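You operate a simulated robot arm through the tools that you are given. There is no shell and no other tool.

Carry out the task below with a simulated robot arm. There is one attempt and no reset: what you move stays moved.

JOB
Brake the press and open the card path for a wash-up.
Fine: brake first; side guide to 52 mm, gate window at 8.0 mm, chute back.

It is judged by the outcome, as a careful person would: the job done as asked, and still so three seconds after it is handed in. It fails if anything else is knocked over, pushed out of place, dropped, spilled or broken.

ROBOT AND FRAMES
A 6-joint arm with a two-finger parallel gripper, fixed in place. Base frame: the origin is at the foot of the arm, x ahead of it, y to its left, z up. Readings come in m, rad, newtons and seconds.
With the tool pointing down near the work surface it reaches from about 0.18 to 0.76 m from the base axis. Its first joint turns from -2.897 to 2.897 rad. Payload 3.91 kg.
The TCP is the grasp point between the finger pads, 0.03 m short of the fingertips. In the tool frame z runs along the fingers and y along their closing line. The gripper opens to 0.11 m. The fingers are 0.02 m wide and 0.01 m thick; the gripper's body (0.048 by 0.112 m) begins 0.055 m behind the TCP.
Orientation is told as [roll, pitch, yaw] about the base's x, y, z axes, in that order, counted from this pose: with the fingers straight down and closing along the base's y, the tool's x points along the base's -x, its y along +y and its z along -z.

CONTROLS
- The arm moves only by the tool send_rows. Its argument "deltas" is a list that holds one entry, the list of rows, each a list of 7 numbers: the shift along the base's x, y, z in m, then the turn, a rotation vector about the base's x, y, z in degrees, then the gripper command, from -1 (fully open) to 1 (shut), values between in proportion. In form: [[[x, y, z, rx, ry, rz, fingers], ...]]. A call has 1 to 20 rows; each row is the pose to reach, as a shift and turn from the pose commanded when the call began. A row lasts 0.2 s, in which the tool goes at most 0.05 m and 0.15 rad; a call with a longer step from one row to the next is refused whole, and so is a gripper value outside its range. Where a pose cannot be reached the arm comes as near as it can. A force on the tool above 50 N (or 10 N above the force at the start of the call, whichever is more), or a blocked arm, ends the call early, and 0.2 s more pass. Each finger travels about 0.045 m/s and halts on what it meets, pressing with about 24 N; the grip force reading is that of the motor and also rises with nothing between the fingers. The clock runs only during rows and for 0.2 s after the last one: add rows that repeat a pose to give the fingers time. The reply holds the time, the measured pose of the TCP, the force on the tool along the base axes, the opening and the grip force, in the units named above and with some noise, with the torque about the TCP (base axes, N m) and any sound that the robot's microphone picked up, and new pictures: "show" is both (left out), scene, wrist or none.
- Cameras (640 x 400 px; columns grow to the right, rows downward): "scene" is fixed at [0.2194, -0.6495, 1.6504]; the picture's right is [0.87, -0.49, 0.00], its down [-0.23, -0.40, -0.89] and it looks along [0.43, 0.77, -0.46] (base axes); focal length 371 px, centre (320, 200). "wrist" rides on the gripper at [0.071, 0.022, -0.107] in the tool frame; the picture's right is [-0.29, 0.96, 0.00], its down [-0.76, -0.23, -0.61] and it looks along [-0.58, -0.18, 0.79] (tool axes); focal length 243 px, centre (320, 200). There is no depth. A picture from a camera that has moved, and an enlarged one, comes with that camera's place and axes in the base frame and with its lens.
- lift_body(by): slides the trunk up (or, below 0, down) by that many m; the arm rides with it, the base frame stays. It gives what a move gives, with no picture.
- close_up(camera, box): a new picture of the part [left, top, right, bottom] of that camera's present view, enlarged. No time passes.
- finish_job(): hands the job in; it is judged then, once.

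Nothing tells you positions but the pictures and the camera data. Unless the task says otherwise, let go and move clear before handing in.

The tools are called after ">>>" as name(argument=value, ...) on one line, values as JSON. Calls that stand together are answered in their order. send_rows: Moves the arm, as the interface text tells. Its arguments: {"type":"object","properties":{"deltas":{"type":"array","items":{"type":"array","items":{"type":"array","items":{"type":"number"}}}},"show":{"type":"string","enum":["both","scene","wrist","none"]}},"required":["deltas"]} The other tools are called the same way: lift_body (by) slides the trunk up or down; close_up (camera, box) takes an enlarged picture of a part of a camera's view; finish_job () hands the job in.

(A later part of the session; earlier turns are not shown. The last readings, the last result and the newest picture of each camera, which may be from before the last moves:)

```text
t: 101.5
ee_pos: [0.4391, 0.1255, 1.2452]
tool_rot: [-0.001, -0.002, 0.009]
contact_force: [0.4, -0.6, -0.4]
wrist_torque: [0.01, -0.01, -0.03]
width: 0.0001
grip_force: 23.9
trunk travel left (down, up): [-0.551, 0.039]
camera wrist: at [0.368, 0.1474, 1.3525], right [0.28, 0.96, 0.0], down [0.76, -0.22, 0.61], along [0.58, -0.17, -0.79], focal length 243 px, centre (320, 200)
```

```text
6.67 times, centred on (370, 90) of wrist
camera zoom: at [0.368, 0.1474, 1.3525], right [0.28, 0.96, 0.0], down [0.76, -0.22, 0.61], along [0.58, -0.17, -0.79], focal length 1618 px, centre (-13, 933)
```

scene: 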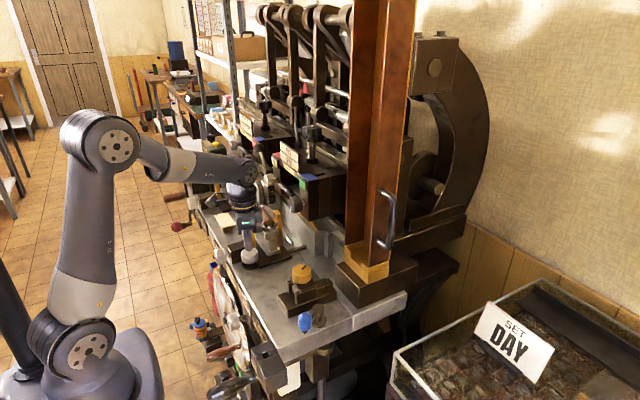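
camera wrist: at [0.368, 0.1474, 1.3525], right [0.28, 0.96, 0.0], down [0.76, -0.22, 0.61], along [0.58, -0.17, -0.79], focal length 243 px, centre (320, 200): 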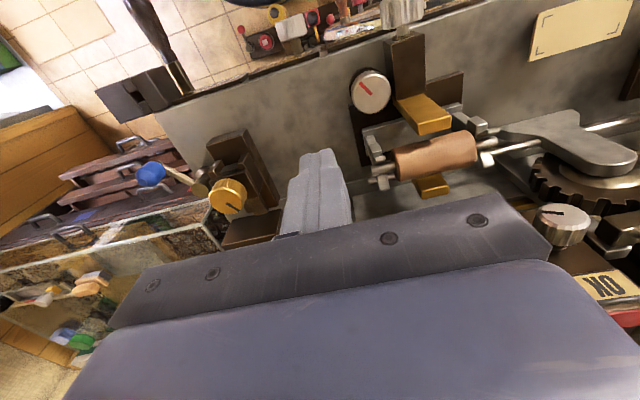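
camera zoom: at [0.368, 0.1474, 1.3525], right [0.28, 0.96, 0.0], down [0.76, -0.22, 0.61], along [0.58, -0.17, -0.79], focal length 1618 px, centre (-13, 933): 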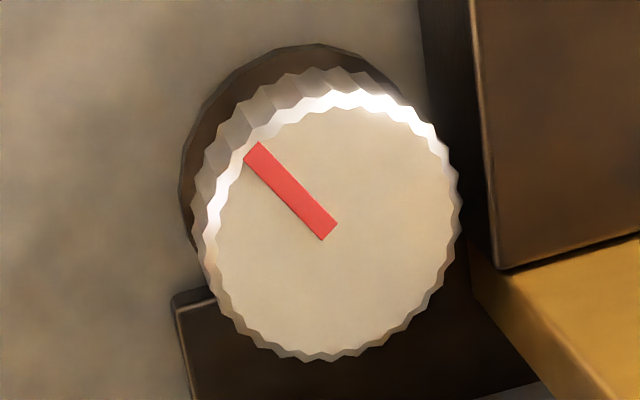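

The pointer turned about 236–240° in total, putting the guide at about 51.9–52.0 mm, and the display holds at 52. Now the chute: I'll inspect the column base, the handle and any latch closely.

>>> close_up(camera="scene", box=[325, 225, 425, 310])

>>> close_up(camera="scene", box=[340, 160, 440, 260])

>>> close_up(camera="scene", box=[370, 190, 480, 310])

>>> close_up(camera="scene", box=[340, 0, 440, 100])

```text
4.71 times, centred on (375, 268) of scene
camera zoom: at [0.2194, -0.6495, 1.6504], right [0.87, -0.49, 0.0], down [-0.23, -0.4, -0.89], along [0.43, 0.77, -0.46], focal length 1745 px, centre (61, -118)
```

zoom: 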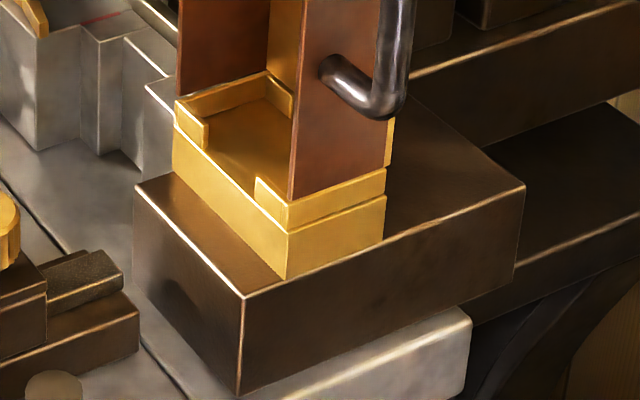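

```text
4.00 times, centred on (390, 210) of scene
camera zoom: at [0.2194, -0.6495, 1.6504], right [0.87, -0.49, 0.0], down [-0.23, -0.4, -0.89], along [0.43, 0.77, -0.46], focal length 1483 px, centre (40, 160)
```

zoom: 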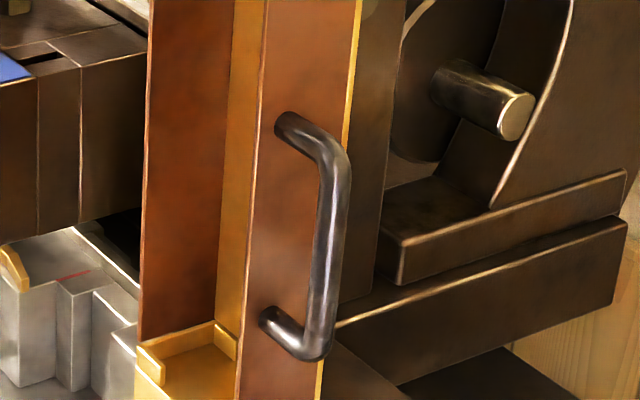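

```text
3.33 times, centred on (425, 250) of scene
camera zoom: at [0.2194, -0.6495, 1.6504], right [0.87, -0.49, 0.0], down [-0.23, -0.4, -0.89], along [0.43, 0.77, -0.46], focal length 1236 px, centre (-30, 33)
```

zoom: 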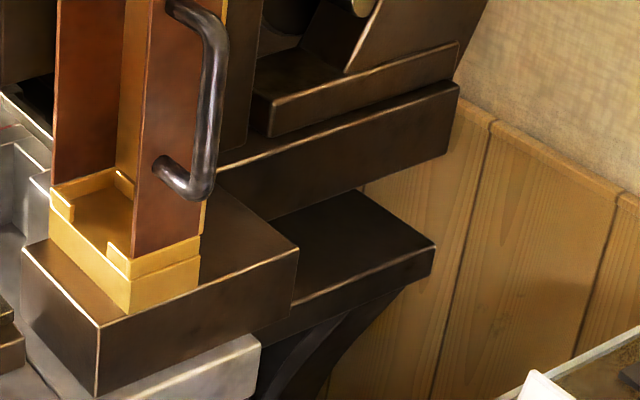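

```text
4.00 times, centred on (390, 50) of scene
camera zoom: at [0.2194, -0.6495, 1.6504], right [0.87, -0.49, 0.0], down [-0.23, -0.4, -0.89], along [0.43, 0.77, -0.46], focal length 1483 px, centre (40, 800)
```

zoom: 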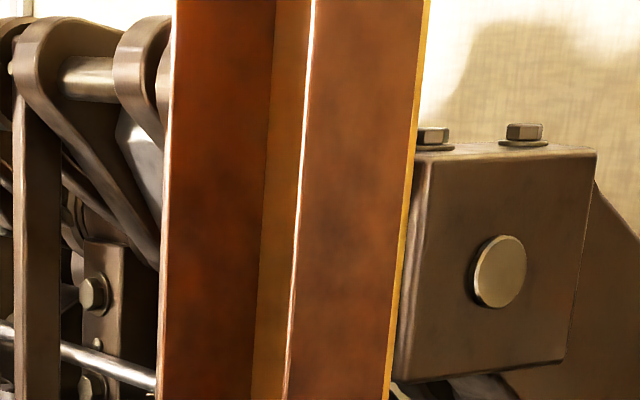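

The chute is a copper U-channel standing in a two-tier brass foot at the front of a longer base, with a vertical handle on its right wall. I'll re-orient the gripper horizontally with the camera on top to view the handle and the space behind it.

>>> send_rows(deltas=[[[-0.02, -0.01, 0.01, 0, 0, 8, 1], [-0.05, -0.03, 0.02, 0, 0, 16, 1], [-0.08, -0.05, 0.03, 0, 0, 24, 1], [-0.11, -0.07, 0.04, 0, 0, 32, 1], [-0.13, -0.08, 0.04, 0, 0, 40, 1], [-0.14, -0.09, 0.04, 0, 0, 48, 1], [-0.14, -0.09, 0.04, 0, 0, 56, 1], [-0.14, -0.09, 0.04, 0, 0, 64, 1], [-0.14, -0.09, 0.04, 0, 0, 72, 1], [-0.14, -0.09, 0.04, 0, 0, 80, 1], [-0.14, -0.09, 0.04, 0, 0, 88, 1], [-0.14, -0.09, 0.04, 0, 0, 96, 1], [-0.14, -0.09, 0.04, 0, 0, 104, 1], [-0.14, -0.09, 0.04, 0, 0, 112, 1], [-0.14, -0.09, 0.04, 0, 0, 120, 1], [-0.14, -0.09, 0.04, 0, 0, 128, 1], [-0.14, -0.09, 0.04, 0, 0, 136, 1], [-0.14, -0.09, 0.04, 0, 0, 144, 1], [-0.14, -0.09, 0.04, 0, 0, 152, 1], [-0.14, -0.09, 0.04, 0, 0, 160, 1]]], show="none")

>>> send_rows(deltas=[[[-0.005, 0, 0, 0, 0, 8, 1], [-0.01, 0, 0, 0, 0, 17, 1]]], show="none")

```text
t: 105.7
ee_pos: [0.2997, 0.0359, 1.2841]
tool_rot: [-0.002, -0.002, 2.803]
contact_force: [0.5, 0.1, -0.4]
wrist_torque: [0.01, 0.0, 0.0]
width: 0.0
grip_force: 23.6
trunk travel left (down, up): [-0.551, 0.039]
```

```text
refused: row 2 steps farther than a row can; nothing moved
```

>>> send_rows(deltas=[[[-0.005, 0, 0, 0, 0, 7, 1], [-0.01, 0, 0, 0, 0, 14, 1], [-0.01, 0, 0, 0, 0, 19.4, 1], [-0.015, 0, 0, 0, 0, 19.4, 1]]], show="none")

>>> send_rows(deltas=[[[-0.01, 0, 0, 0, -8, 0, 1], [-0.02, 0, 0, 0, -16, 0, 1], [-0.03, 0, 0, 0, -24, 0, 1], [-0.03, 0, 0, 0, -32, 0, 1], [-0.03, 0, 0, 0, -40, 0, 1], [-0.03, 0, 0, 0, -48, 0, 1], [-0.03, 0, 0, 0, -56, 0, 1], [-0.03, 0, 0, 0, -64, 0, 1], [-0.03, 0, 0, 0, -72, 0, 1], [-0.03, 0, 0, 0, -80, 0, 1], [-0.03, 0, 0, 0, -88, 0, 1], [-0.03, 0, 0, 0, -88, 0, 1]]], show="both")

```text
t: 106.7
ee_pos: [0.2846, 0.0366, 1.2841]
tool_rot: [-0.002, 0.0, 3.139]
contact_force: [-0.3, 0.3, -0.1]
wrist_torque: [-0.02, 0.03, -0.03]
width: 0.0001
grip_force: 23.6
trunk travel left (down, up): [-0.551, 0.039]
```

```text
t: 109.3
ee_pos: [0.255, 0.0355, 1.285]
tool_rot: [-0.093, 1.536, 3.05]
contact_force: [0.6, -0.2, 0.6]
wrist_torque: [0.03, 0.01, 0.0]
width: 0.0002
grip_force: 23.8
trunk travel left (down, up): [-0.551, 0.039]
camera wrist: at [0.1501, 0.0142, 1.3587], right [-0.01, -0.96, -0.29], down [-0.63, 0.23, -0.74], along [0.77, 0.18, -0.61], focal length 243 px, centre (320, 200)
```

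scene: 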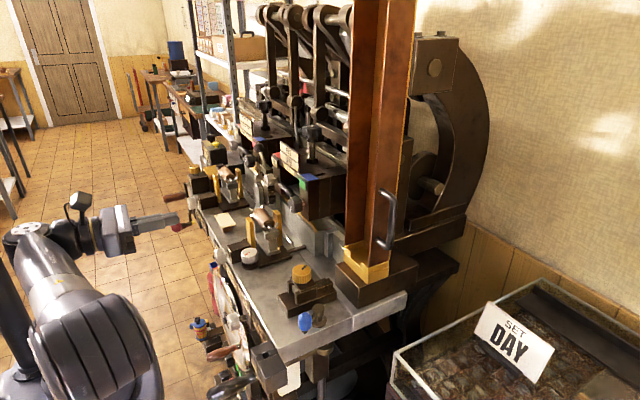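
wrist: 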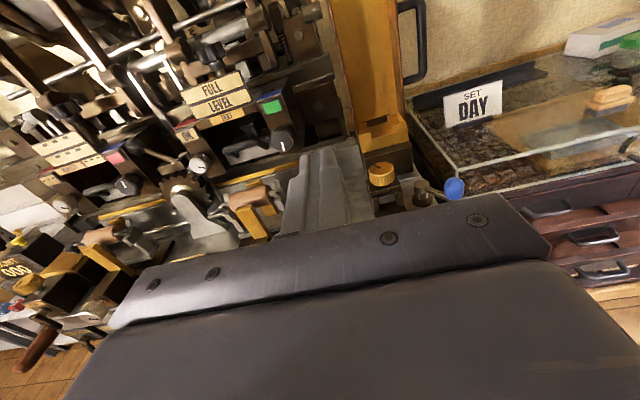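

>>> send_rows(deltas=[[[0.02, -0.04, 0.005, 0, 0, 0, 1], [0.04, -0.08, 0.01, 0, 0, 0, 1], [0.06, -0.12, 0.01, 0, 0, 0, 1], [0.08, -0.16, 0.01, 0, 0, 0, 1], [0.1, -0.2, 0.01, 0, 0, 0, 1], [0.12, -0.23, 0.01, 0, 0, 0, 1], [0.13, -0.25, 0.01, 0, 0, 0, 1], [0.13, -0.25, 0.01, 0, 0, 0, 1]]], show="both")

>>> close_up(camera="wrist", box=[200, 0, 440, 200])

>>> close_up(camera="wrist", box=[200, 60, 340, 180])

```text
t: 111.1
ee_pos: [0.3486, -0.152, 1.3913]
tool_rot: [-0.063, 1.533, 3.078]
contact_force: [-0.3, 0.2, 0.2]
wrist_torque: [-0.03, -0.03, 0.03]
width: 0.0002
grip_force: 24.2
out of reach, approached as far as the arm can: row 1, 2, 3, 4, 5, 6, 7, 8
trunk travel left (down, up): [-0.551, 0.039]
camera wrist: at [0.2446, -0.1731, 1.4659], right [-0.01, -0.96, -0.29], down [-0.64, 0.23, -0.74], along [0.77, 0.18, -0.61], focal length 243 px, centre (320, 200)
```

scene: 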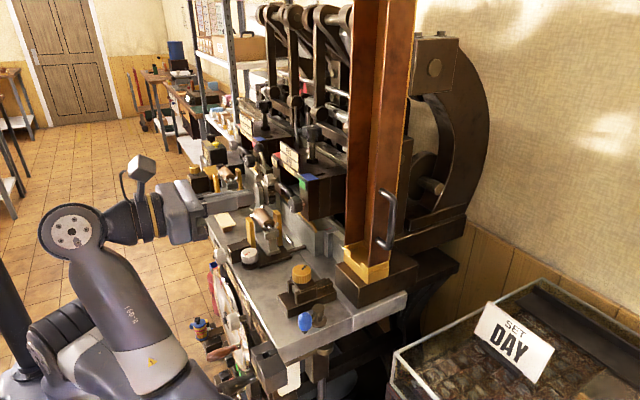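
wrist: 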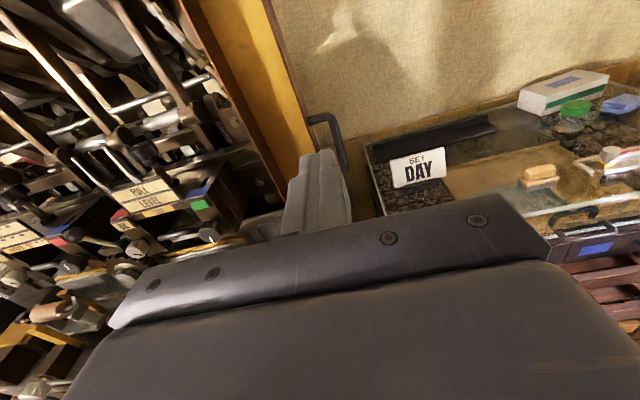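

```text
2.00 times, centred on (320, 100) of wrist
camera zoom: at [0.2446, -0.1731, 1.4659], right [-0.01, -0.96, -0.29], down [-0.64, 0.23, -0.74], along [0.77, 0.18, -0.61], focal length 485 px, centre (320, 400)
```

zoom: 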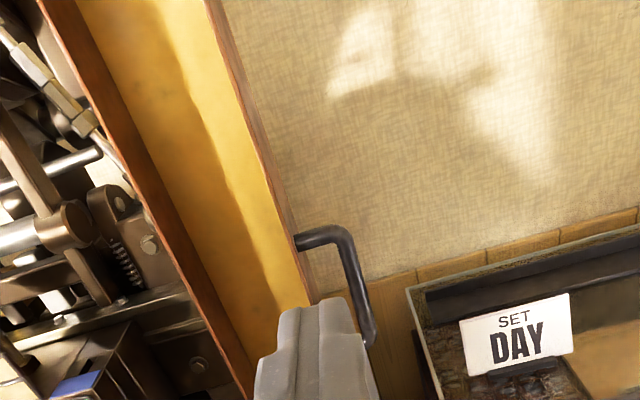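

```text
3.33 times, centred on (270, 120) of wrist
camera zoom: at [0.2446, -0.1731, 1.4659], right [-0.01, -0.96, -0.29], down [-0.64, 0.23, -0.74], along [0.77, 0.18, -0.61], focal length 809 px, centre (487, 467)
```

zoom: 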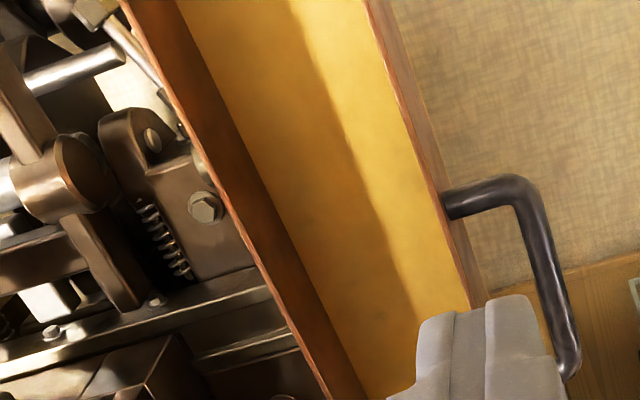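

The pose was too close to the arm's own base to reach exactly. I'll move outward to where it's comfortable and check the reported pose.

>>> send_rows(deltas=[[[0.03, 0.01, 0, 0, 0, 0, 1], [0.06, 0.02, 0, 0, 0, 0, 1], [0.09, 0.03, 0, 0, 0, 0, 1], [0.11, 0.04, 0, 0, 0, 0, 1], [0.11, 0.04, 0, 0, 0, 0, 1]]], show="scene")

```text
t: 112.3
ee_pos: [0.4493, -0.1043, 1.4128]
tool_rot: [-0.056, 1.531, 3.087]
contact_force: [-0.6, 0.1, 0.1]
wrist_torque: [0.03, 0.0, 0.02]
width: 0.0
grip_force: 23.8
out of reach, approached as far as the arm can: row 1, 2, 3, 4, 5
trunk travel left (down, up): [-0.551, 0.039]
```

scene: 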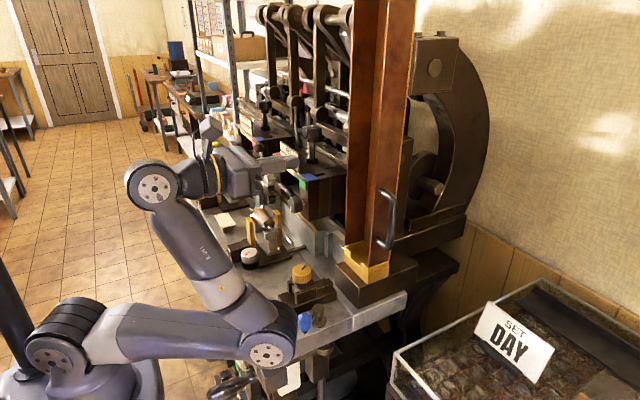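

The arm has folded into an elbow-low posture with its elbow near the bench corner, which I don't want. I'll look closely before moving again.

>>> close_up(camera="scene", box=[200, 250, 360, 400])

>>> close_up(camera="scene", box=[100, 120, 330, 280])

>>> close_up(camera="wrist", box=[0, 0, 640, 400])

```text
2.67 times, centred on (280, 325) of scene
camera zoom: at [0.2194, -0.6495, 1.6504], right [0.87, -0.49, 0.0], down [-0.23, -0.4, -0.89], along [0.43, 0.77, -0.46], focal length 989 px, centre (427, -133)
```

zoom: 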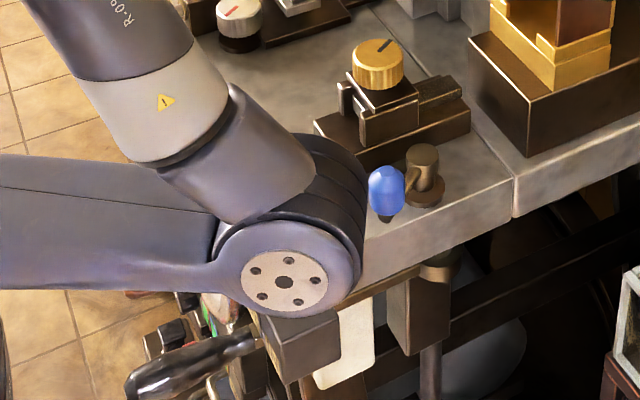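

```text
2.50 times, centred on (215, 200) of scene
camera zoom: at [0.2194, -0.6495, 1.6504], right [0.87, -0.49, 0.0], down [-0.23, -0.4, -0.89], along [0.43, 0.77, -0.46], focal length 927 px, centre (582, 200)
```

zoom: 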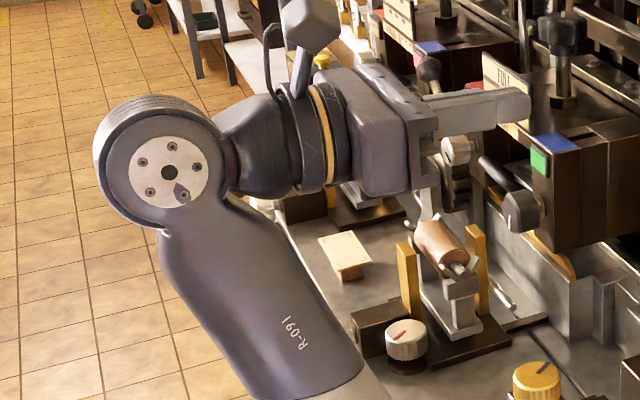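

```text
1.00 times, centred on (320, 200) of wrist (not enlarged: the box is as wide or as high as the picture)
camera zoom: at [0.3451, -0.1262, 1.4891], right [-0.01, -0.96, -0.29], down [-0.64, 0.23, -0.74], along [0.77, 0.18, -0.61], focal length 243 px, centre (320, 200)
```

zoom: 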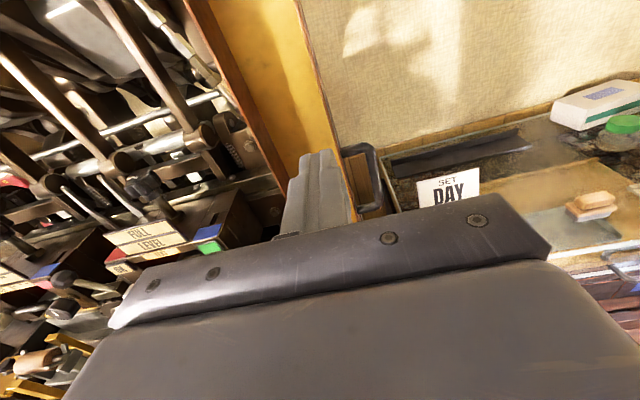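

The blue lever and the lever block haven't moved, but the elbow is close to them. The wrist joint limit at negative y caused this, so I'll retrace exactly the way I came.

>>> send_rows(deltas=[[[-0.02, -0.01, 0, 0, 0, 0, 1], [-0.05, -0.02, 0, 0, 0, 0, 1], [-0.08, -0.03, 0, 0, 0, 0, 1], [-0.11, -0.04, 0, 0, 0, 0, 1], [-0.11, -0.04, 0, 0, 0, 0, 1]]], show="scene")

```text
t: 113.5
ee_pos: [0.3378, -0.1467, 1.4124]
tool_rot: [-0.071, 1.534, 3.073]
contact_force: [-0.1, 0.1, 0.0]
wrist_torque: [0.03, 0.0, 0.01]
width: 0.0
grip_force: 24.3
trunk travel left (down, up): [-0.551, 0.039]
```

scene: 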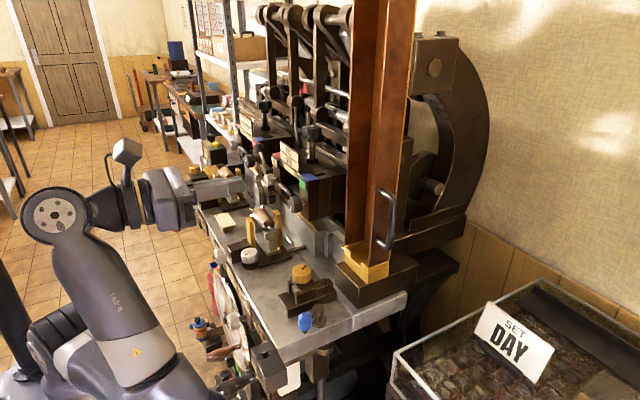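

>>> send_rows(deltas=[[[-0.02, 0.03, 0, 0, 0, 0, 1], [-0.04, 0.06, 0, 0, 0, 0, 1], [-0.06, 0.09, 0, 0, 0, 0, 1], [-0.08, 0.12, 0, 0, 0, 0, 1], [-0.08, 0.16, 0, 0, 0, 0, 1], [-0.08, 0.2, 0, 0, 0, 0, 1], [-0.08, 0.2, 0, 0, 0, 0, 1]]], show="scene")

```text
t: 115.1
ee_pos: [0.2582, 0.0558, 1.4137]
tool_rot: [-0.076, 1.535, 3.068]
contact_force: [-0.2, -0.1, 0.7]
wrist_torque: [0.01, -0.01, -0.01]
width: 0.0001
grip_force: 24.5
out of reach, approached as far as the arm can: row 5
trunk travel left (down, up): [-0.551, 0.039]
```

scene: 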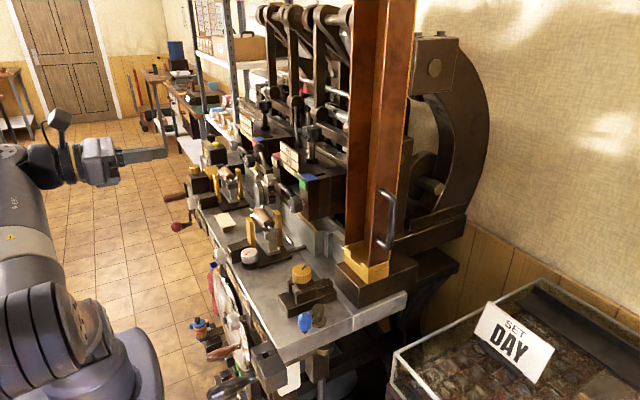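

>>> send_rows(deltas=[[[0.005, 0, 0, 0, 8, 0, 1], [0.01, 0, 0, 0, 16, 0, 1], [0.015, 0, -0.01, 0, 24, 0, 1], [0.02, 0, -0.02, 0, 32, 0, 1], [0.025, 0, -0.03, 0, 40, 0, 1], [0.03, 0, -0.04, 0, 48, 0, 1], [0.035, 0, -0.06, 0, 56, 0, 1], [0.04, 0, -0.08, 0, 64, 0, 1], [0.045, 0, -0.1, 0, 72, 0, 1], [0.05, 0, -0.12, 0, 80, 0, 1], [0.05, 0, -0.13, 0, 88, 0, 1], [0.05, 0, -0.13, 0, 88, 0, 1]]], show="scene")

```text
t: 117.7
ee_pos: [0.3089, 0.055, 1.2855]
tool_rot: [-0.002, -0.003, 3.14]
contact_force: [0.6, 0.3, 0.2]
wrist_torque: [0.04, -0.03, 0.04]
width: 0.0
grip_force: 24.2
trunk travel left (down, up): [-0.551, 0.039]
```

scene: 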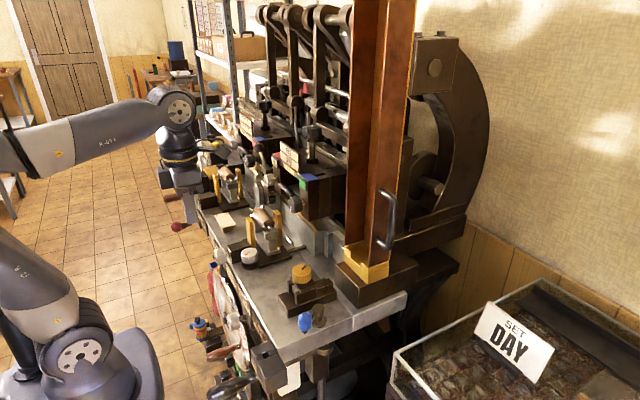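

The arm is back to an elbow-high posture. I'll now unwind the wrist to yaw 0 so the handle side is within joint range, with the camera below the gripper this time.

>>> send_rows(deltas=[[[0.005, 0, 0, 0, 0, -8.4, 1], [0.01, 0, 0, 0, 0, -16.8, 1], [0.015, 0, 0, 0, 0, -25.2, 1], [0.02, 0, 0, 0, 0, -33.6, 1], [0.02, 0, 0, 0, 0, -42, 1], [0.02, 0, 0, 0, 0, -50.4, 1], [0.02, 0, 0, 0, 0, -58.8, 1], [0.02, 0, 0, 0, 0, -67.2, 1], [0.02, 0, 0, 0, 0, -75.6, 1], [0.02, 0, 0, 0, 0, -84, 1], [0.02, 0, 0, 0, 0, -92.4, 1], [0.02, 0, 0, 0, 0, -100.8, 1], [0.02, 0, 0, 0, 0, -109.2, 1], [0.02, 0, 0, 0, 0, -117.6, 1], [0.02, 0, 0, 0, 0, -126, 1], [0.02, 0, 0, 0, 0, -134.4, 1], [0.02, 0, 0, 0, 0, -142.8, 1], [0.02, 0, 0, 0, 0, -151.2, 1], [0.02, 0, 0, 0, 0, -159.6, 1], [0.02, 0, 0, 0, 0, -168, 1]]], show="none")

>>> send_rows(deltas=[[[0.02, -0.02, 0, 0, 0, -6, 1], [0.04, -0.06, 0, 0, 0, -12, 1], [0.06, -0.1, 0, 0, 0, -12, 1], [0.08, -0.14, 0.01, 0, 0, -12, 1], [0.1, -0.18, 0.02, 0, 0, -12, 1], [0.11, -0.22, 0.03, 0, 0, -12, 1], [0.12, -0.26, 0.04, 0, 0, -12, 1], [0.12, -0.3, 0.04, 0, 0, -12, 1], [0.12, -0.3, 0.04, 0, 0, -12, 1]]], show="both")

```text
t: 121.9
ee_pos: [0.3286, 0.0541, 1.2843]
tool_rot: [-0.002, -0.001, 0.205]
contact_force: [-0.4, 0.2, 0.4]
wrist_torque: [0.04, 0.04, -0.01]
width: 0.0002
grip_force: 23.7
trunk travel left (down, up): [-0.551, 0.039]
```

```text
t: 123.9
ee_pos: [0.4498, -0.2465, 1.3264]
tool_rot: [-0.002, -0.002, -0.002]
contact_force: [0.6, -1.0, 0.5]
wrist_torque: [0.03, -0.03, 0.02]
width: 0.0001
grip_force: 24.4
trunk travel left (down, up): [-0.551, 0.039]
camera wrist: at [0.3784, -0.2245, 1.4326], right [0.29, 0.96, 0.0], down [0.76, -0.23, 0.61], along [0.58, -0.18, -0.79], focal length 243 px, centre (320, 200)
```

scene: 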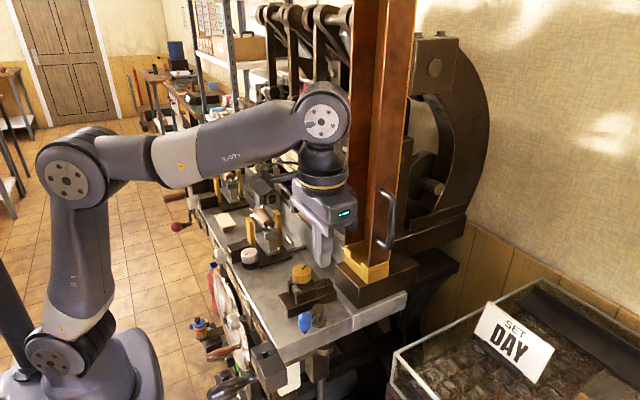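
wrist: 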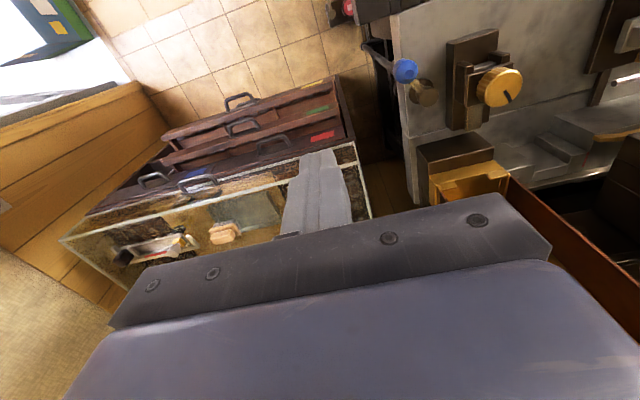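

Now elbow-high at yaw 0. For the handle, a downward gripper at yaw 90 gives positive push along x, leaned away from the column. I'll rotate to yaw 90 and look at the handle.

>>> send_rows(deltas=[[[0, -0.01, 0.01, 0, 0, 8.2, 1], [0, -0.02, 0.02, 0, 0, 16.4, 1], [0, -0.03, 0.03, 0, 0, 24.6, 1], [0, -0.04, 0.04, 0, 0, 32.8, 1], [0, -0.04, 0.05, 0, 0, 41, 0.8], [0, -0.04, 0.05, 0, 0, 49.2, 0.6], [0, -0.04, 0.05, 0, 0, 57.4, 0.4], [0, -0.04, 0.05, 0, 0, 65.6, 0.2], [0, -0.04, 0.05, 0, 0, 73.8, 0], [0, -0.04, 0.05, 0, 0, 82, 0], [0, -0.04, 0.05, 0, 0, 90, 0], [0, -0.04, 0.05, 0, 0, 90, 0]]], show="none")

>>> send_rows(deltas=[[[0.02, 0, 0, 6, 0, 0, 0], [0.04, 0, 0, 12, 0, 0, 0], [0.06, 0, 0, 18, 0, 0, 0], [0.08, 0, 0, 25, 0, 0, 0], [0.1, 0, 0, 25, 0, 0, 0], [0.1, 0, 0, 25, 0, 0, 0]]], show="both")

```text
t: 126.5
ee_pos: [0.4413, -0.2798, 1.3527]
tool_rot: [-0.003, 0.0, 1.573]
contact_force: [-0.1, -0.7, 0.0]
wrist_torque: [0.0, -0.01, -0.03]
width: 0.0551
grip_force: 0.0
out of reach, approached as far as the arm can: row 4, 5, 6, 7, 8, 9, 10, 11, 12
trunk travel left (down, up): [-0.551, 0.039]
```

```text
t: 127.9
ee_pos: [0.4905, -0.2306, 1.2684]
tool_rot: [-0.003, -0.438, 1.568]
contact_force: [0.4, -0.4, 0.0]
wrist_torque: [0.0, 0.0, 0.02]
width: 0.055
grip_force: 0.1
out of reach, approached as far as the arm can: row 1, 2, 3, 4, 5, 6
trunk travel left (down, up): [-0.551, 0.039]
camera wrist: at [0.4692, -0.3398, 1.3366], right [-0.96, 0.27, 0.12], down [0.23, 0.43, 0.87], along [0.18, 0.86, -0.47], focal length 243 px, centre (320, 200)
```

scene: 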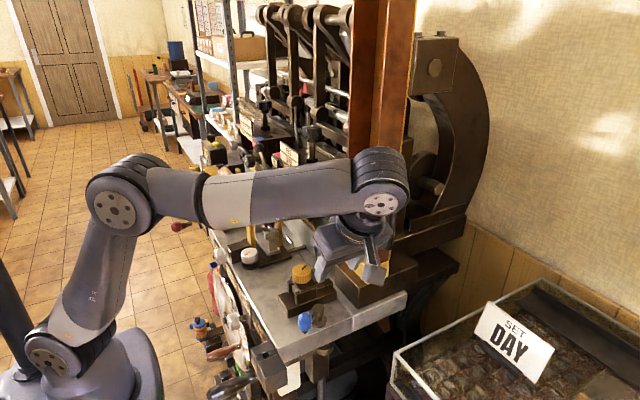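
wrist: 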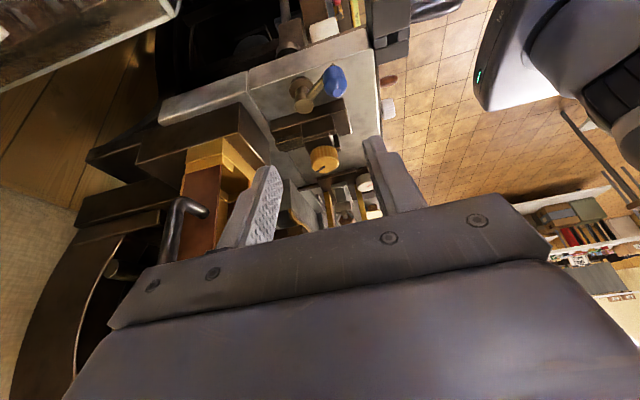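

>>> close_up(camera="wrist", box=[60, 80, 300, 290])

>>> close_up(camera="wrist", box=[130, 110, 270, 230])

>>> close_up(camera="scene", box=[290, 140, 450, 310])

```text
1.90 times, centred on (180, 185) of wrist
camera zoom: at [0.4692, -0.3398, 1.3366], right [-0.96, 0.27, 0.12], down [0.23, 0.43, 0.87], along [0.18, 0.86, -0.47], focal length 462 px, centre (587, 229)
```

zoom: 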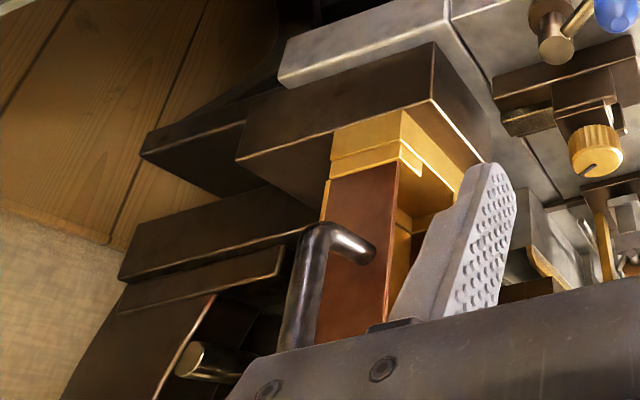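

```text
3.33 times, centred on (200, 170) of wrist
camera zoom: at [0.4692, -0.3398, 1.3366], right [-0.96, 0.27, 0.12], down [0.23, 0.43, 0.87], along [0.18, 0.86, -0.47], focal length 809 px, centre (720, 300)
```

zoom: 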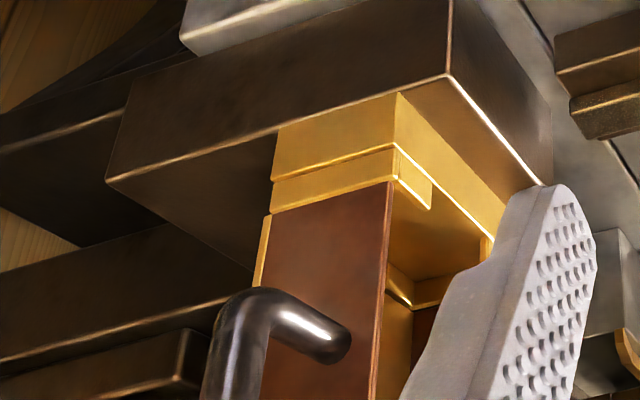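

```text
2.35 times, centred on (370, 225) of scene
camera zoom: at [0.2194, -0.6495, 1.6504], right [0.87, -0.49, 0.0], down [-0.23, -0.4, -0.89], along [0.43, 0.77, -0.46], focal length 872 px, centre (202, 141)
```

zoom: 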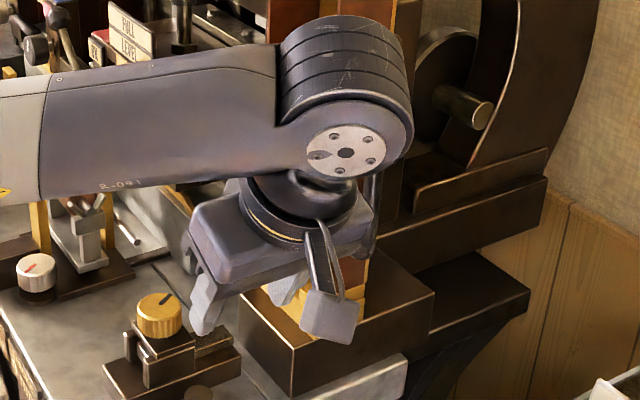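

I have a good view of the handle: the bar is near (0.674, -0.146) with its arms at z≈1.19 and 1.32. Reach is limited with the tool down here, so I'll approach with fingers horizontal, pointing +x. First I'll undo the tilt and yaw.

>>> send_rows(deltas=[[[-0.01, 0, 0.01, -8, 0, 0, 0], [-0.02, 0, 0.02, -16, 0, 0, 0], [-0.03, 0, 0.02, -25, 0, 0, 0], [-0.03, 0, 0.02, -25, 0, 0, 0]]], show="none")

```text
refused: row 3 steps farther than a row can; nothing moved
```

>>> send_rows(deltas=[[[-0.01, 0, 0.005, -8, 0, 0, 0], [-0.02, 0, 0.01, -16, 0, 0, 0], [-0.03, 0, 0.015, -24, 0, 0, 0], [-0.03, 0, 0.015, -25, 0, 0, 0], [-0.03, 0, 0.015, -25, 0, 0, 0]]], show="none")

>>> send_rows(deltas=[[[0, 0, 0, 0, 0, -8.2, 0], [0, 0, 0, 0, 0, -16.4, 0], [0, 0, 0, 0, 0, -24.6, 0], [0, 0, 0, 0, 0, -32.8, 0], [0, 0, 0, 0, 0, -41, 0], [0, 0, 0, 0, 0, -49.2, 0], [0, 0, 0, 0, 0, -57.4, 0], [0, 0, 0, 0, 0, -65.6, 0], [0, 0, 0, 0, 0, -73.8, 0], [0, 0, 0, 0, 0, -82, 0], [0, 0, 0, 0, 0, -90, 0], [0, 0, 0, 0, 0, -90, 0]]], show="scene")

```text
t: 129.1
ee_pos: [0.4627, -0.2316, 1.2828]
tool_rot: [-0.003, -0.001, 1.57]
contact_force: [0.2, 0.1, 0.0]
wrist_torque: [0.05, -0.02, 0.01]
width: 0.0549
grip_force: 0.1
trunk travel left (down, up): [-0.551, 0.039]
```

```text
t: 131.7
ee_pos: [0.4612, -0.2329, 1.2828]
tool_rot: [-0.002, -0.003, -0.004]
contact_force: [0.4, -0.3, 0.9]
wrist_torque: [0.02, 0.02, -0.02]
width: 0.0553
grip_force: 0.0
trunk travel left (down, up): [-0.551, 0.039]
```

scene: 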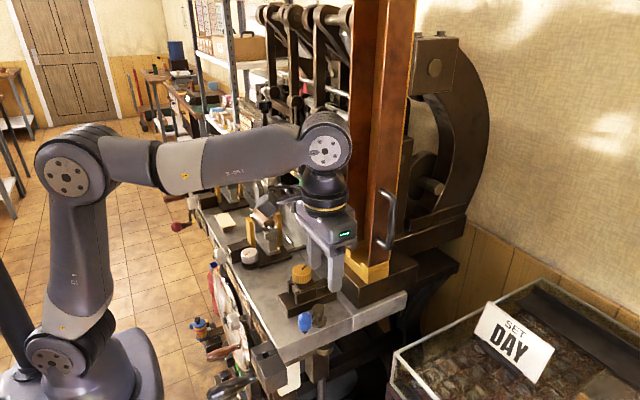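

>>> send_rows(deltas=[[[0.01, 0, 0, 0, -8, 0, 0], [0.02, 0, 0, 0, -16, 0, 0], [0.03, 0, 0, 0, -24, 0, 0], [0.04, 0, 0, 0, -32, 0, 0], [0.04, 0, 0, 0, -40, 0, 0], [0.04, 0, 0, 0, -48, 0, 0], [0.04, 0, 0, 0, -48, 0, 0]]], show="both")

```text
t: 133.3
ee_pos: [0.5017, -0.2321, 1.2826]
tool_rot: [0.003, -0.842, -0.002]
contact_force: [0.0, -0.2, -0.4]
wrist_torque: [0.01, -0.01, -0.04]
width: 0.0549
grip_force: 0.1
trunk travel left (down, up): [-0.551, 0.039]
camera wrist: at [0.3748, -0.2097, 1.3012], right [0.2, 0.96, 0.22], down [0.05, -0.23, 0.97], along [0.98, -0.18, -0.1], focal length 243 px, centre (320, 200)
```

scene: 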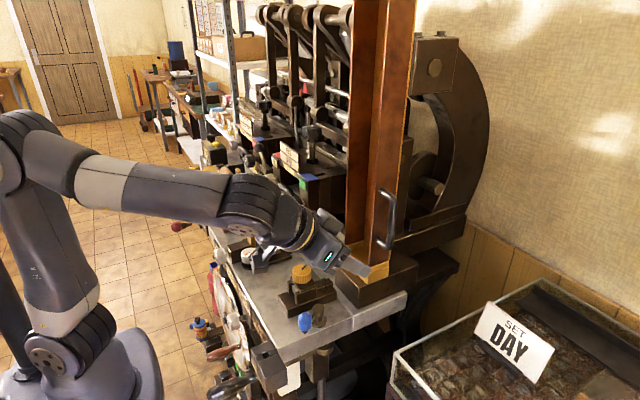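
wrist: 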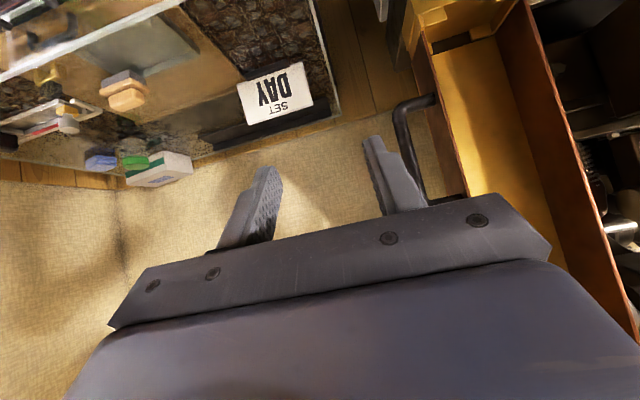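

>>> close_up(camera="wrist", box=[340, 0, 500, 210])

>>> close_up(camera="scene", box=[320, 170, 440, 300])

```text
1.90 times, centred on (420, 105) of wrist
camera zoom: at [0.3748, -0.2097, 1.3012], right [0.2, 0.96, 0.22], down [0.05, -0.23, 0.97], along [0.98, -0.18, -0.1], focal length 462 px, centre (130, 381)
```

zoom: 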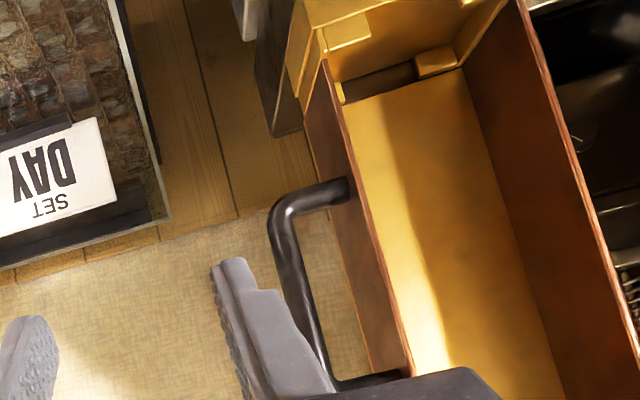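

```text
3.08 times, centred on (380, 235) of scene
camera zoom: at [0.2194, -0.6495, 1.6504], right [0.87, -0.49, 0.0], down [-0.23, -0.4, -0.89], along [0.43, 0.77, -0.46], focal length 1141 px, centre (135, 92)
```

zoom: 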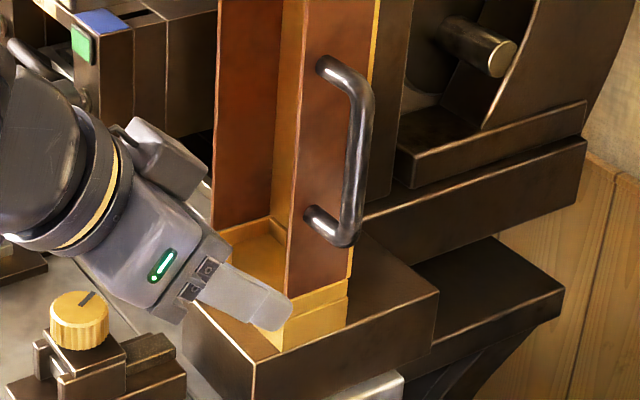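

Now I have precise handle coordinates: bar at about (0.672, -0.1465), spanning z 1.19–1.305, with 33 mm clearance to the wall. I'll level the gripper further and line up in front of the bar with a narrow opening.

>>> send_rows(deltas=[[[0, 0.01, 0, 0, -7, 0, 0.2], [0.01, 0.02, -0.005, 0, -14, 0, 0.25], [0.02, 0.03, -0.01, 0, -21, 0, 0.25], [0.03, 0.045, -0.015, 0, -28, 0, 0.25], [0.04, 0.06, -0.02, 0, -32, 0, 0.25], [0.05, 0.075, -0.03, 0, -32, 0, 0.25], [0.06, 0.0855, -0.033, 0, -32, 0, 0.25], [0.06, 0.0855, -0.033, 0, -32, 0, 0.25]]], show="both")

>>> close_up(camera="wrist", box=[200, 0, 440, 240])

>>> close_up(camera="scene", box=[300, 150, 440, 310])

```text
t: 135.1
ee_pos: [0.56, -0.1456, 1.2502]
tool_rot: [0.012, -1.399, -0.013]
contact_force: [0.3, 0.4, 0.6]
wrist_torque: [-0.01, -0.03, -0.02]
width: 0.0412
grip_force: 0.1
trunk travel left (down, up): [-0.551, 0.039]
camera wrist: at [0.4432, -0.1237, 1.198], right [0.05, 0.96, 0.29], down [-0.47, -0.23, 0.85], along [0.88, -0.18, 0.44], focal length 243 px, centre (320, 200)
```

scene: 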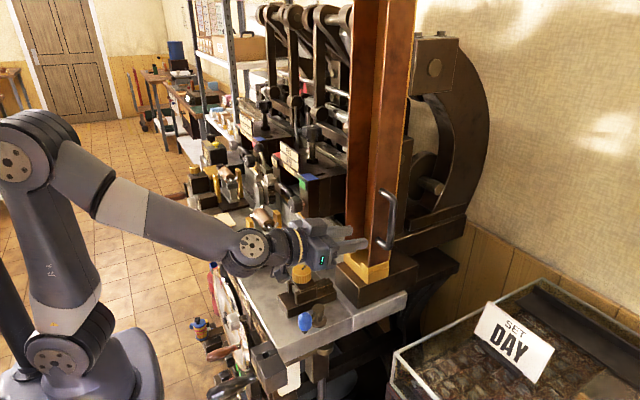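
wrist: 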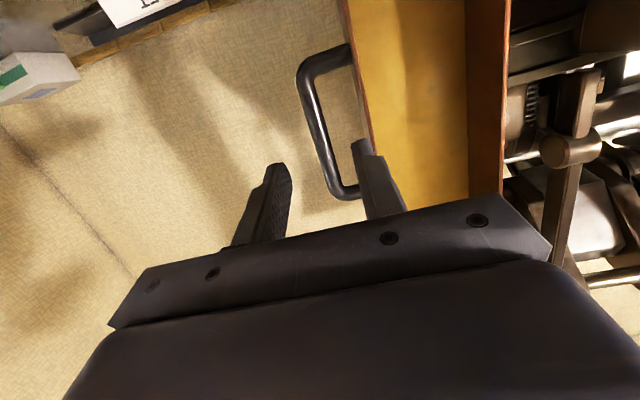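

```text
1.67 times, centred on (320, 120) of wrist
camera zoom: at [0.4432, -0.1237, 1.198], right [0.05, 0.96, 0.29], down [-0.47, -0.23, 0.85], along [0.88, -0.18, 0.44], focal length 404 px, centre (320, 333)
```

zoom: 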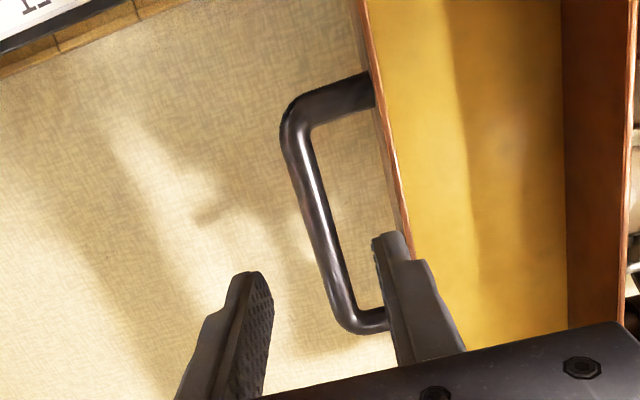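

```text
2.50 times, centred on (370, 230) of scene
camera zoom: at [0.2194, -0.6495, 1.6504], right [0.87, -0.49, 0.0], down [-0.23, -0.4, -0.89], along [0.43, 0.77, -0.46], focal length 927 px, centre (195, 125)
```

zoom: 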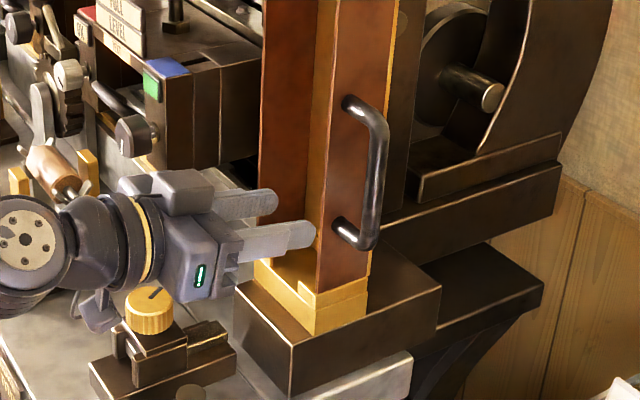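

The bar is centred between the fingers. I'll advance so the bar sits at the grasp point.

>>> send_rows(deltas=[[[0.03, -0.002, 0, 0, 0, 0, 0.25], [0.06, -0.002, 0, 0, 0, 0, 0.25], [0.085, -0.002, 0, 0, 0, 0, 0.25], [0.105, -0.002, 0, 0, 0, 0, 0.25], [0.105, -0.002, 0, 0, 0, 0, 0.25]]], show="both")

>>> close_up(camera="wrist", box=[200, 0, 440, 240])

>>> close_up(camera="scene", box=[300, 150, 440, 310])

```text
t: 136.3
ee_pos: [0.6656, -0.1476, 1.2502]
tool_rot: [0.011, -1.398, -0.014]
contact_force: [0.3, 0.5, -1.5]
wrist_torque: [0.0, 0.0, -0.01]
width: 0.0413
grip_force: 0.1
trunk travel left (down, up): [-0.551, 0.039]
camera wrist: at [0.5489, -0.1263, 1.1987], right [0.05, 0.96, 0.29], down [-0.47, -0.23, 0.85], along [0.88, -0.18, 0.44], focal length 243 px, centre (320, 200)
```

scene: 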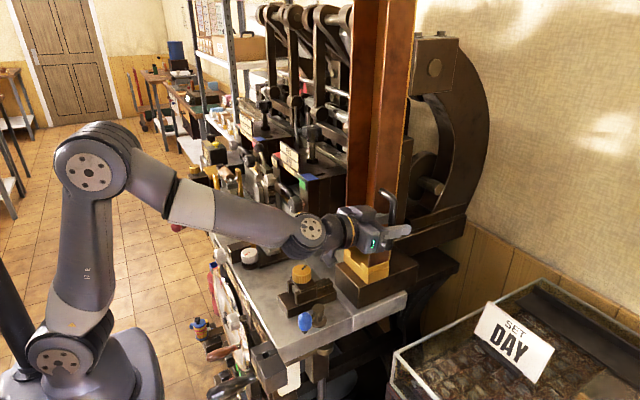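
wrist: 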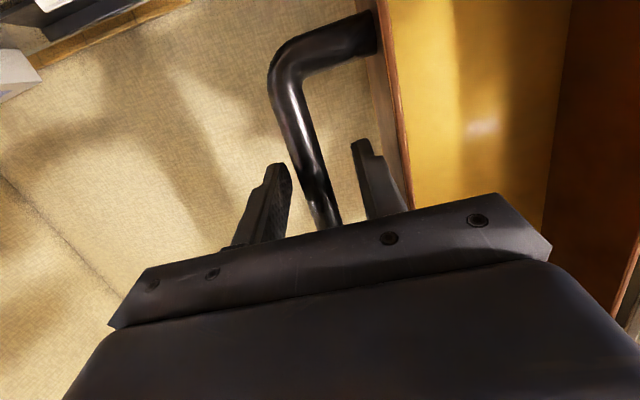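

```text
1.67 times, centred on (320, 120) of wrist
camera zoom: at [0.5489, -0.1263, 1.1987], right [0.05, 0.96, 0.29], down [-0.47, -0.23, 0.85], along [0.88, -0.18, 0.44], focal length 404 px, centre (320, 333)
```

zoom: 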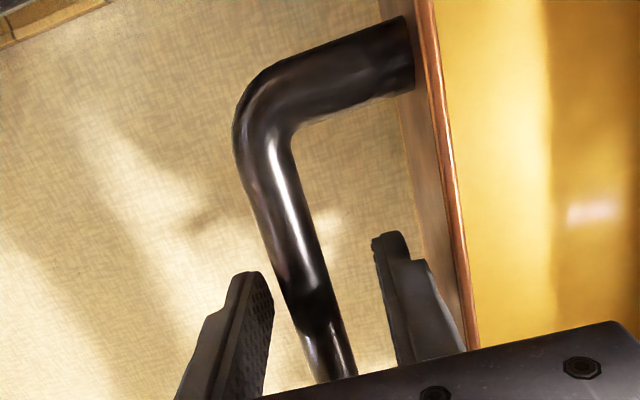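

```text
2.50 times, centred on (370, 230) of scene
camera zoom: at [0.2194, -0.6495, 1.6504], right [0.87, -0.49, 0.0], down [-0.23, -0.4, -0.89], along [0.43, 0.77, -0.46], focal length 927 px, centre (195, 125)
```

zoom: 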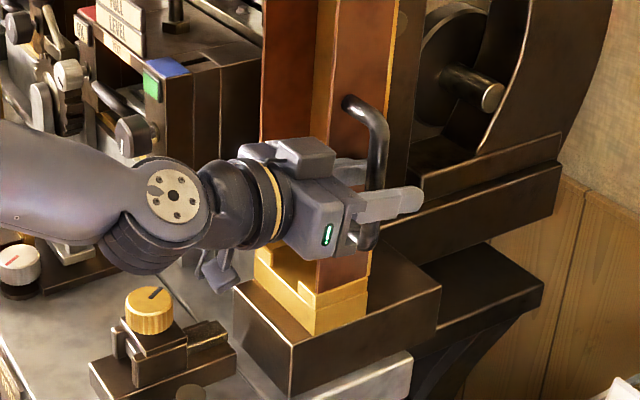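

The bar is between the fingers. I'll close on it.

>>> send_rows(deltas=[[[0.004, 0, 0, 0, 0, 0, 0.25], [0.004, 0, 0, 0, 0, 0, 0.6], [0.004, 0, 0, 0, 0, 0, 1], [0.004, 0, 0, 0, 0, 0, 1], [0.004, 0, 0, 0, 0, 0, 1]]], show="none")

```text
t: 137.5
ee_pos: [0.6714, -0.1493, 1.2499]
tool_rot: [0.004, -1.397, -0.007]
contact_force: [0.6, -3.2, 0.7]
wrist_torque: [-0.84, 0.01, 0.02]
width: 0.0154
grip_force: 45.0
trunk travel left (down, up): [-0.551, 0.039]
```

Handle gripped (15 mm bar). I'll push straight back in small steps and watch the force.

>>> send_rows(deltas=[[[0.005, 0, 0, 0, 0, 0, 1], [0.01, 0, 0, 0, 0, 0, 1], [0.015, 0, 0, 0, 0, 0, 1], [0.015, 0, 0, 0, 0, 0, 1]]], show="scene")

>>> close_up(camera="scene", box=[300, 150, 440, 310])

>>> close_up(camera="scene", box=[325, 225, 425, 310])

```text
t: 138.5
ee_pos: [0.6845, -0.1506, 1.2498]
tool_rot: [0.014, -1.398, -0.015]
contact_force: [-3.4, -3.9, 2.4]
wrist_torque: [-0.89, 0.99, -0.05]
width: 0.0157
grip_force: 45.2
trunk travel left (down, up): [-0.551, 0.039]
```

scene: 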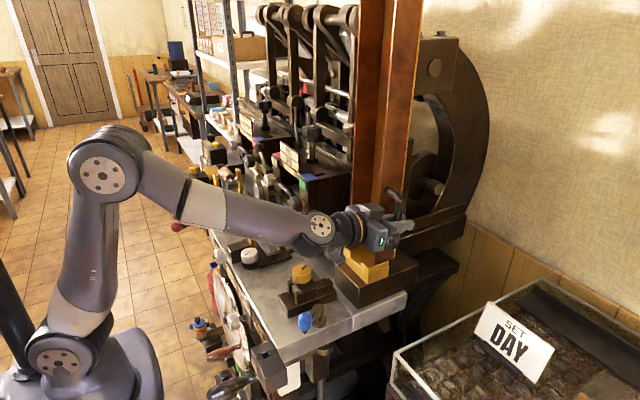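

```text
2.50 times, centred on (370, 230) of scene
camera zoom: at [0.2194, -0.6495, 1.6504], right [0.87, -0.49, 0.0], down [-0.23, -0.4, -0.89], along [0.43, 0.77, -0.46], focal length 927 px, centre (195, 125)
```

zoom: 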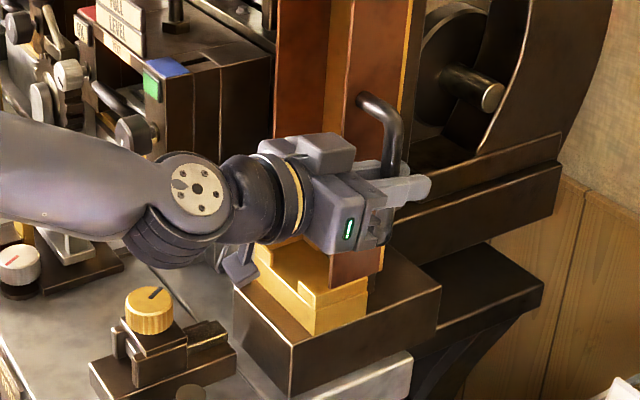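

```text
4.71 times, centred on (375, 268) of scene
camera zoom: at [0.2194, -0.6495, 1.6504], right [0.87, -0.49, 0.0], down [-0.23, -0.4, -0.89], along [0.43, 0.77, -0.46], focal length 1745 px, centre (61, -118)
```

zoom: 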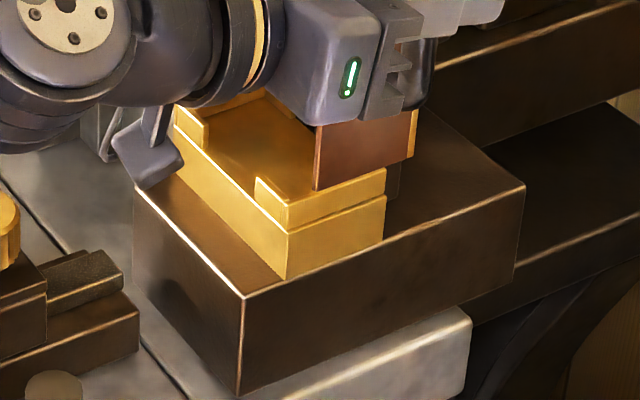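

The chute slides back smoothly off its fixed brass foot with only about 3 N. I'll continue to its rear stop.

>>> send_rows(deltas=[[[0.01, 0, 0, 0, 0, 0, 1], [0.02, 0, 0, 0, 0, 0, 1], [0.03, 0, 0, 0, 0, 0, 1], [0.03, 0, 0, 0, 0, 0, 1]]], show="scene")

>>> close_up(camera="scene", box=[310, 150, 450, 310])

```text
t: 139.5
ee_pos: [0.7152, -0.1483, 1.2494]
tool_rot: [0.016, -1.396, -0.019]
contact_force: [-1.5, -4.6, -5.8]
wrist_torque: [-0.82, -0.74, 0.05]
width: 0.0156
grip_force: 45.3
trunk travel left (down, up): [-0.551, 0.039]
```

scene: 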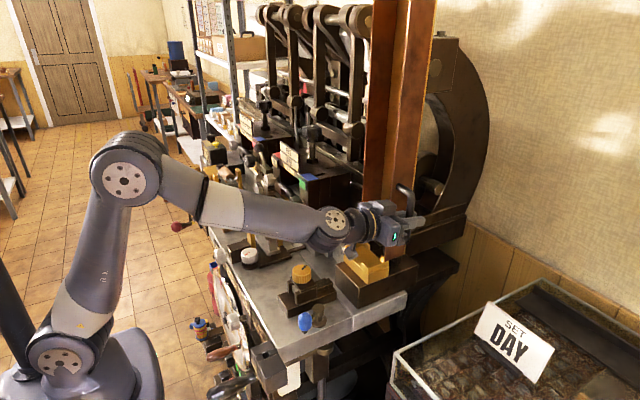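

```text
2.50 times, centred on (380, 230) of scene
camera zoom: at [0.2194, -0.6495, 1.6504], right [0.87, -0.49, 0.0], down [-0.23, -0.4, -0.89], along [0.43, 0.77, -0.46], focal length 927 px, centre (170, 125)
```

zoom: 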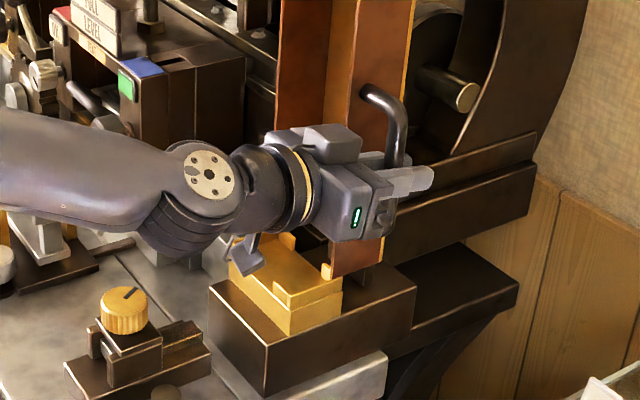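

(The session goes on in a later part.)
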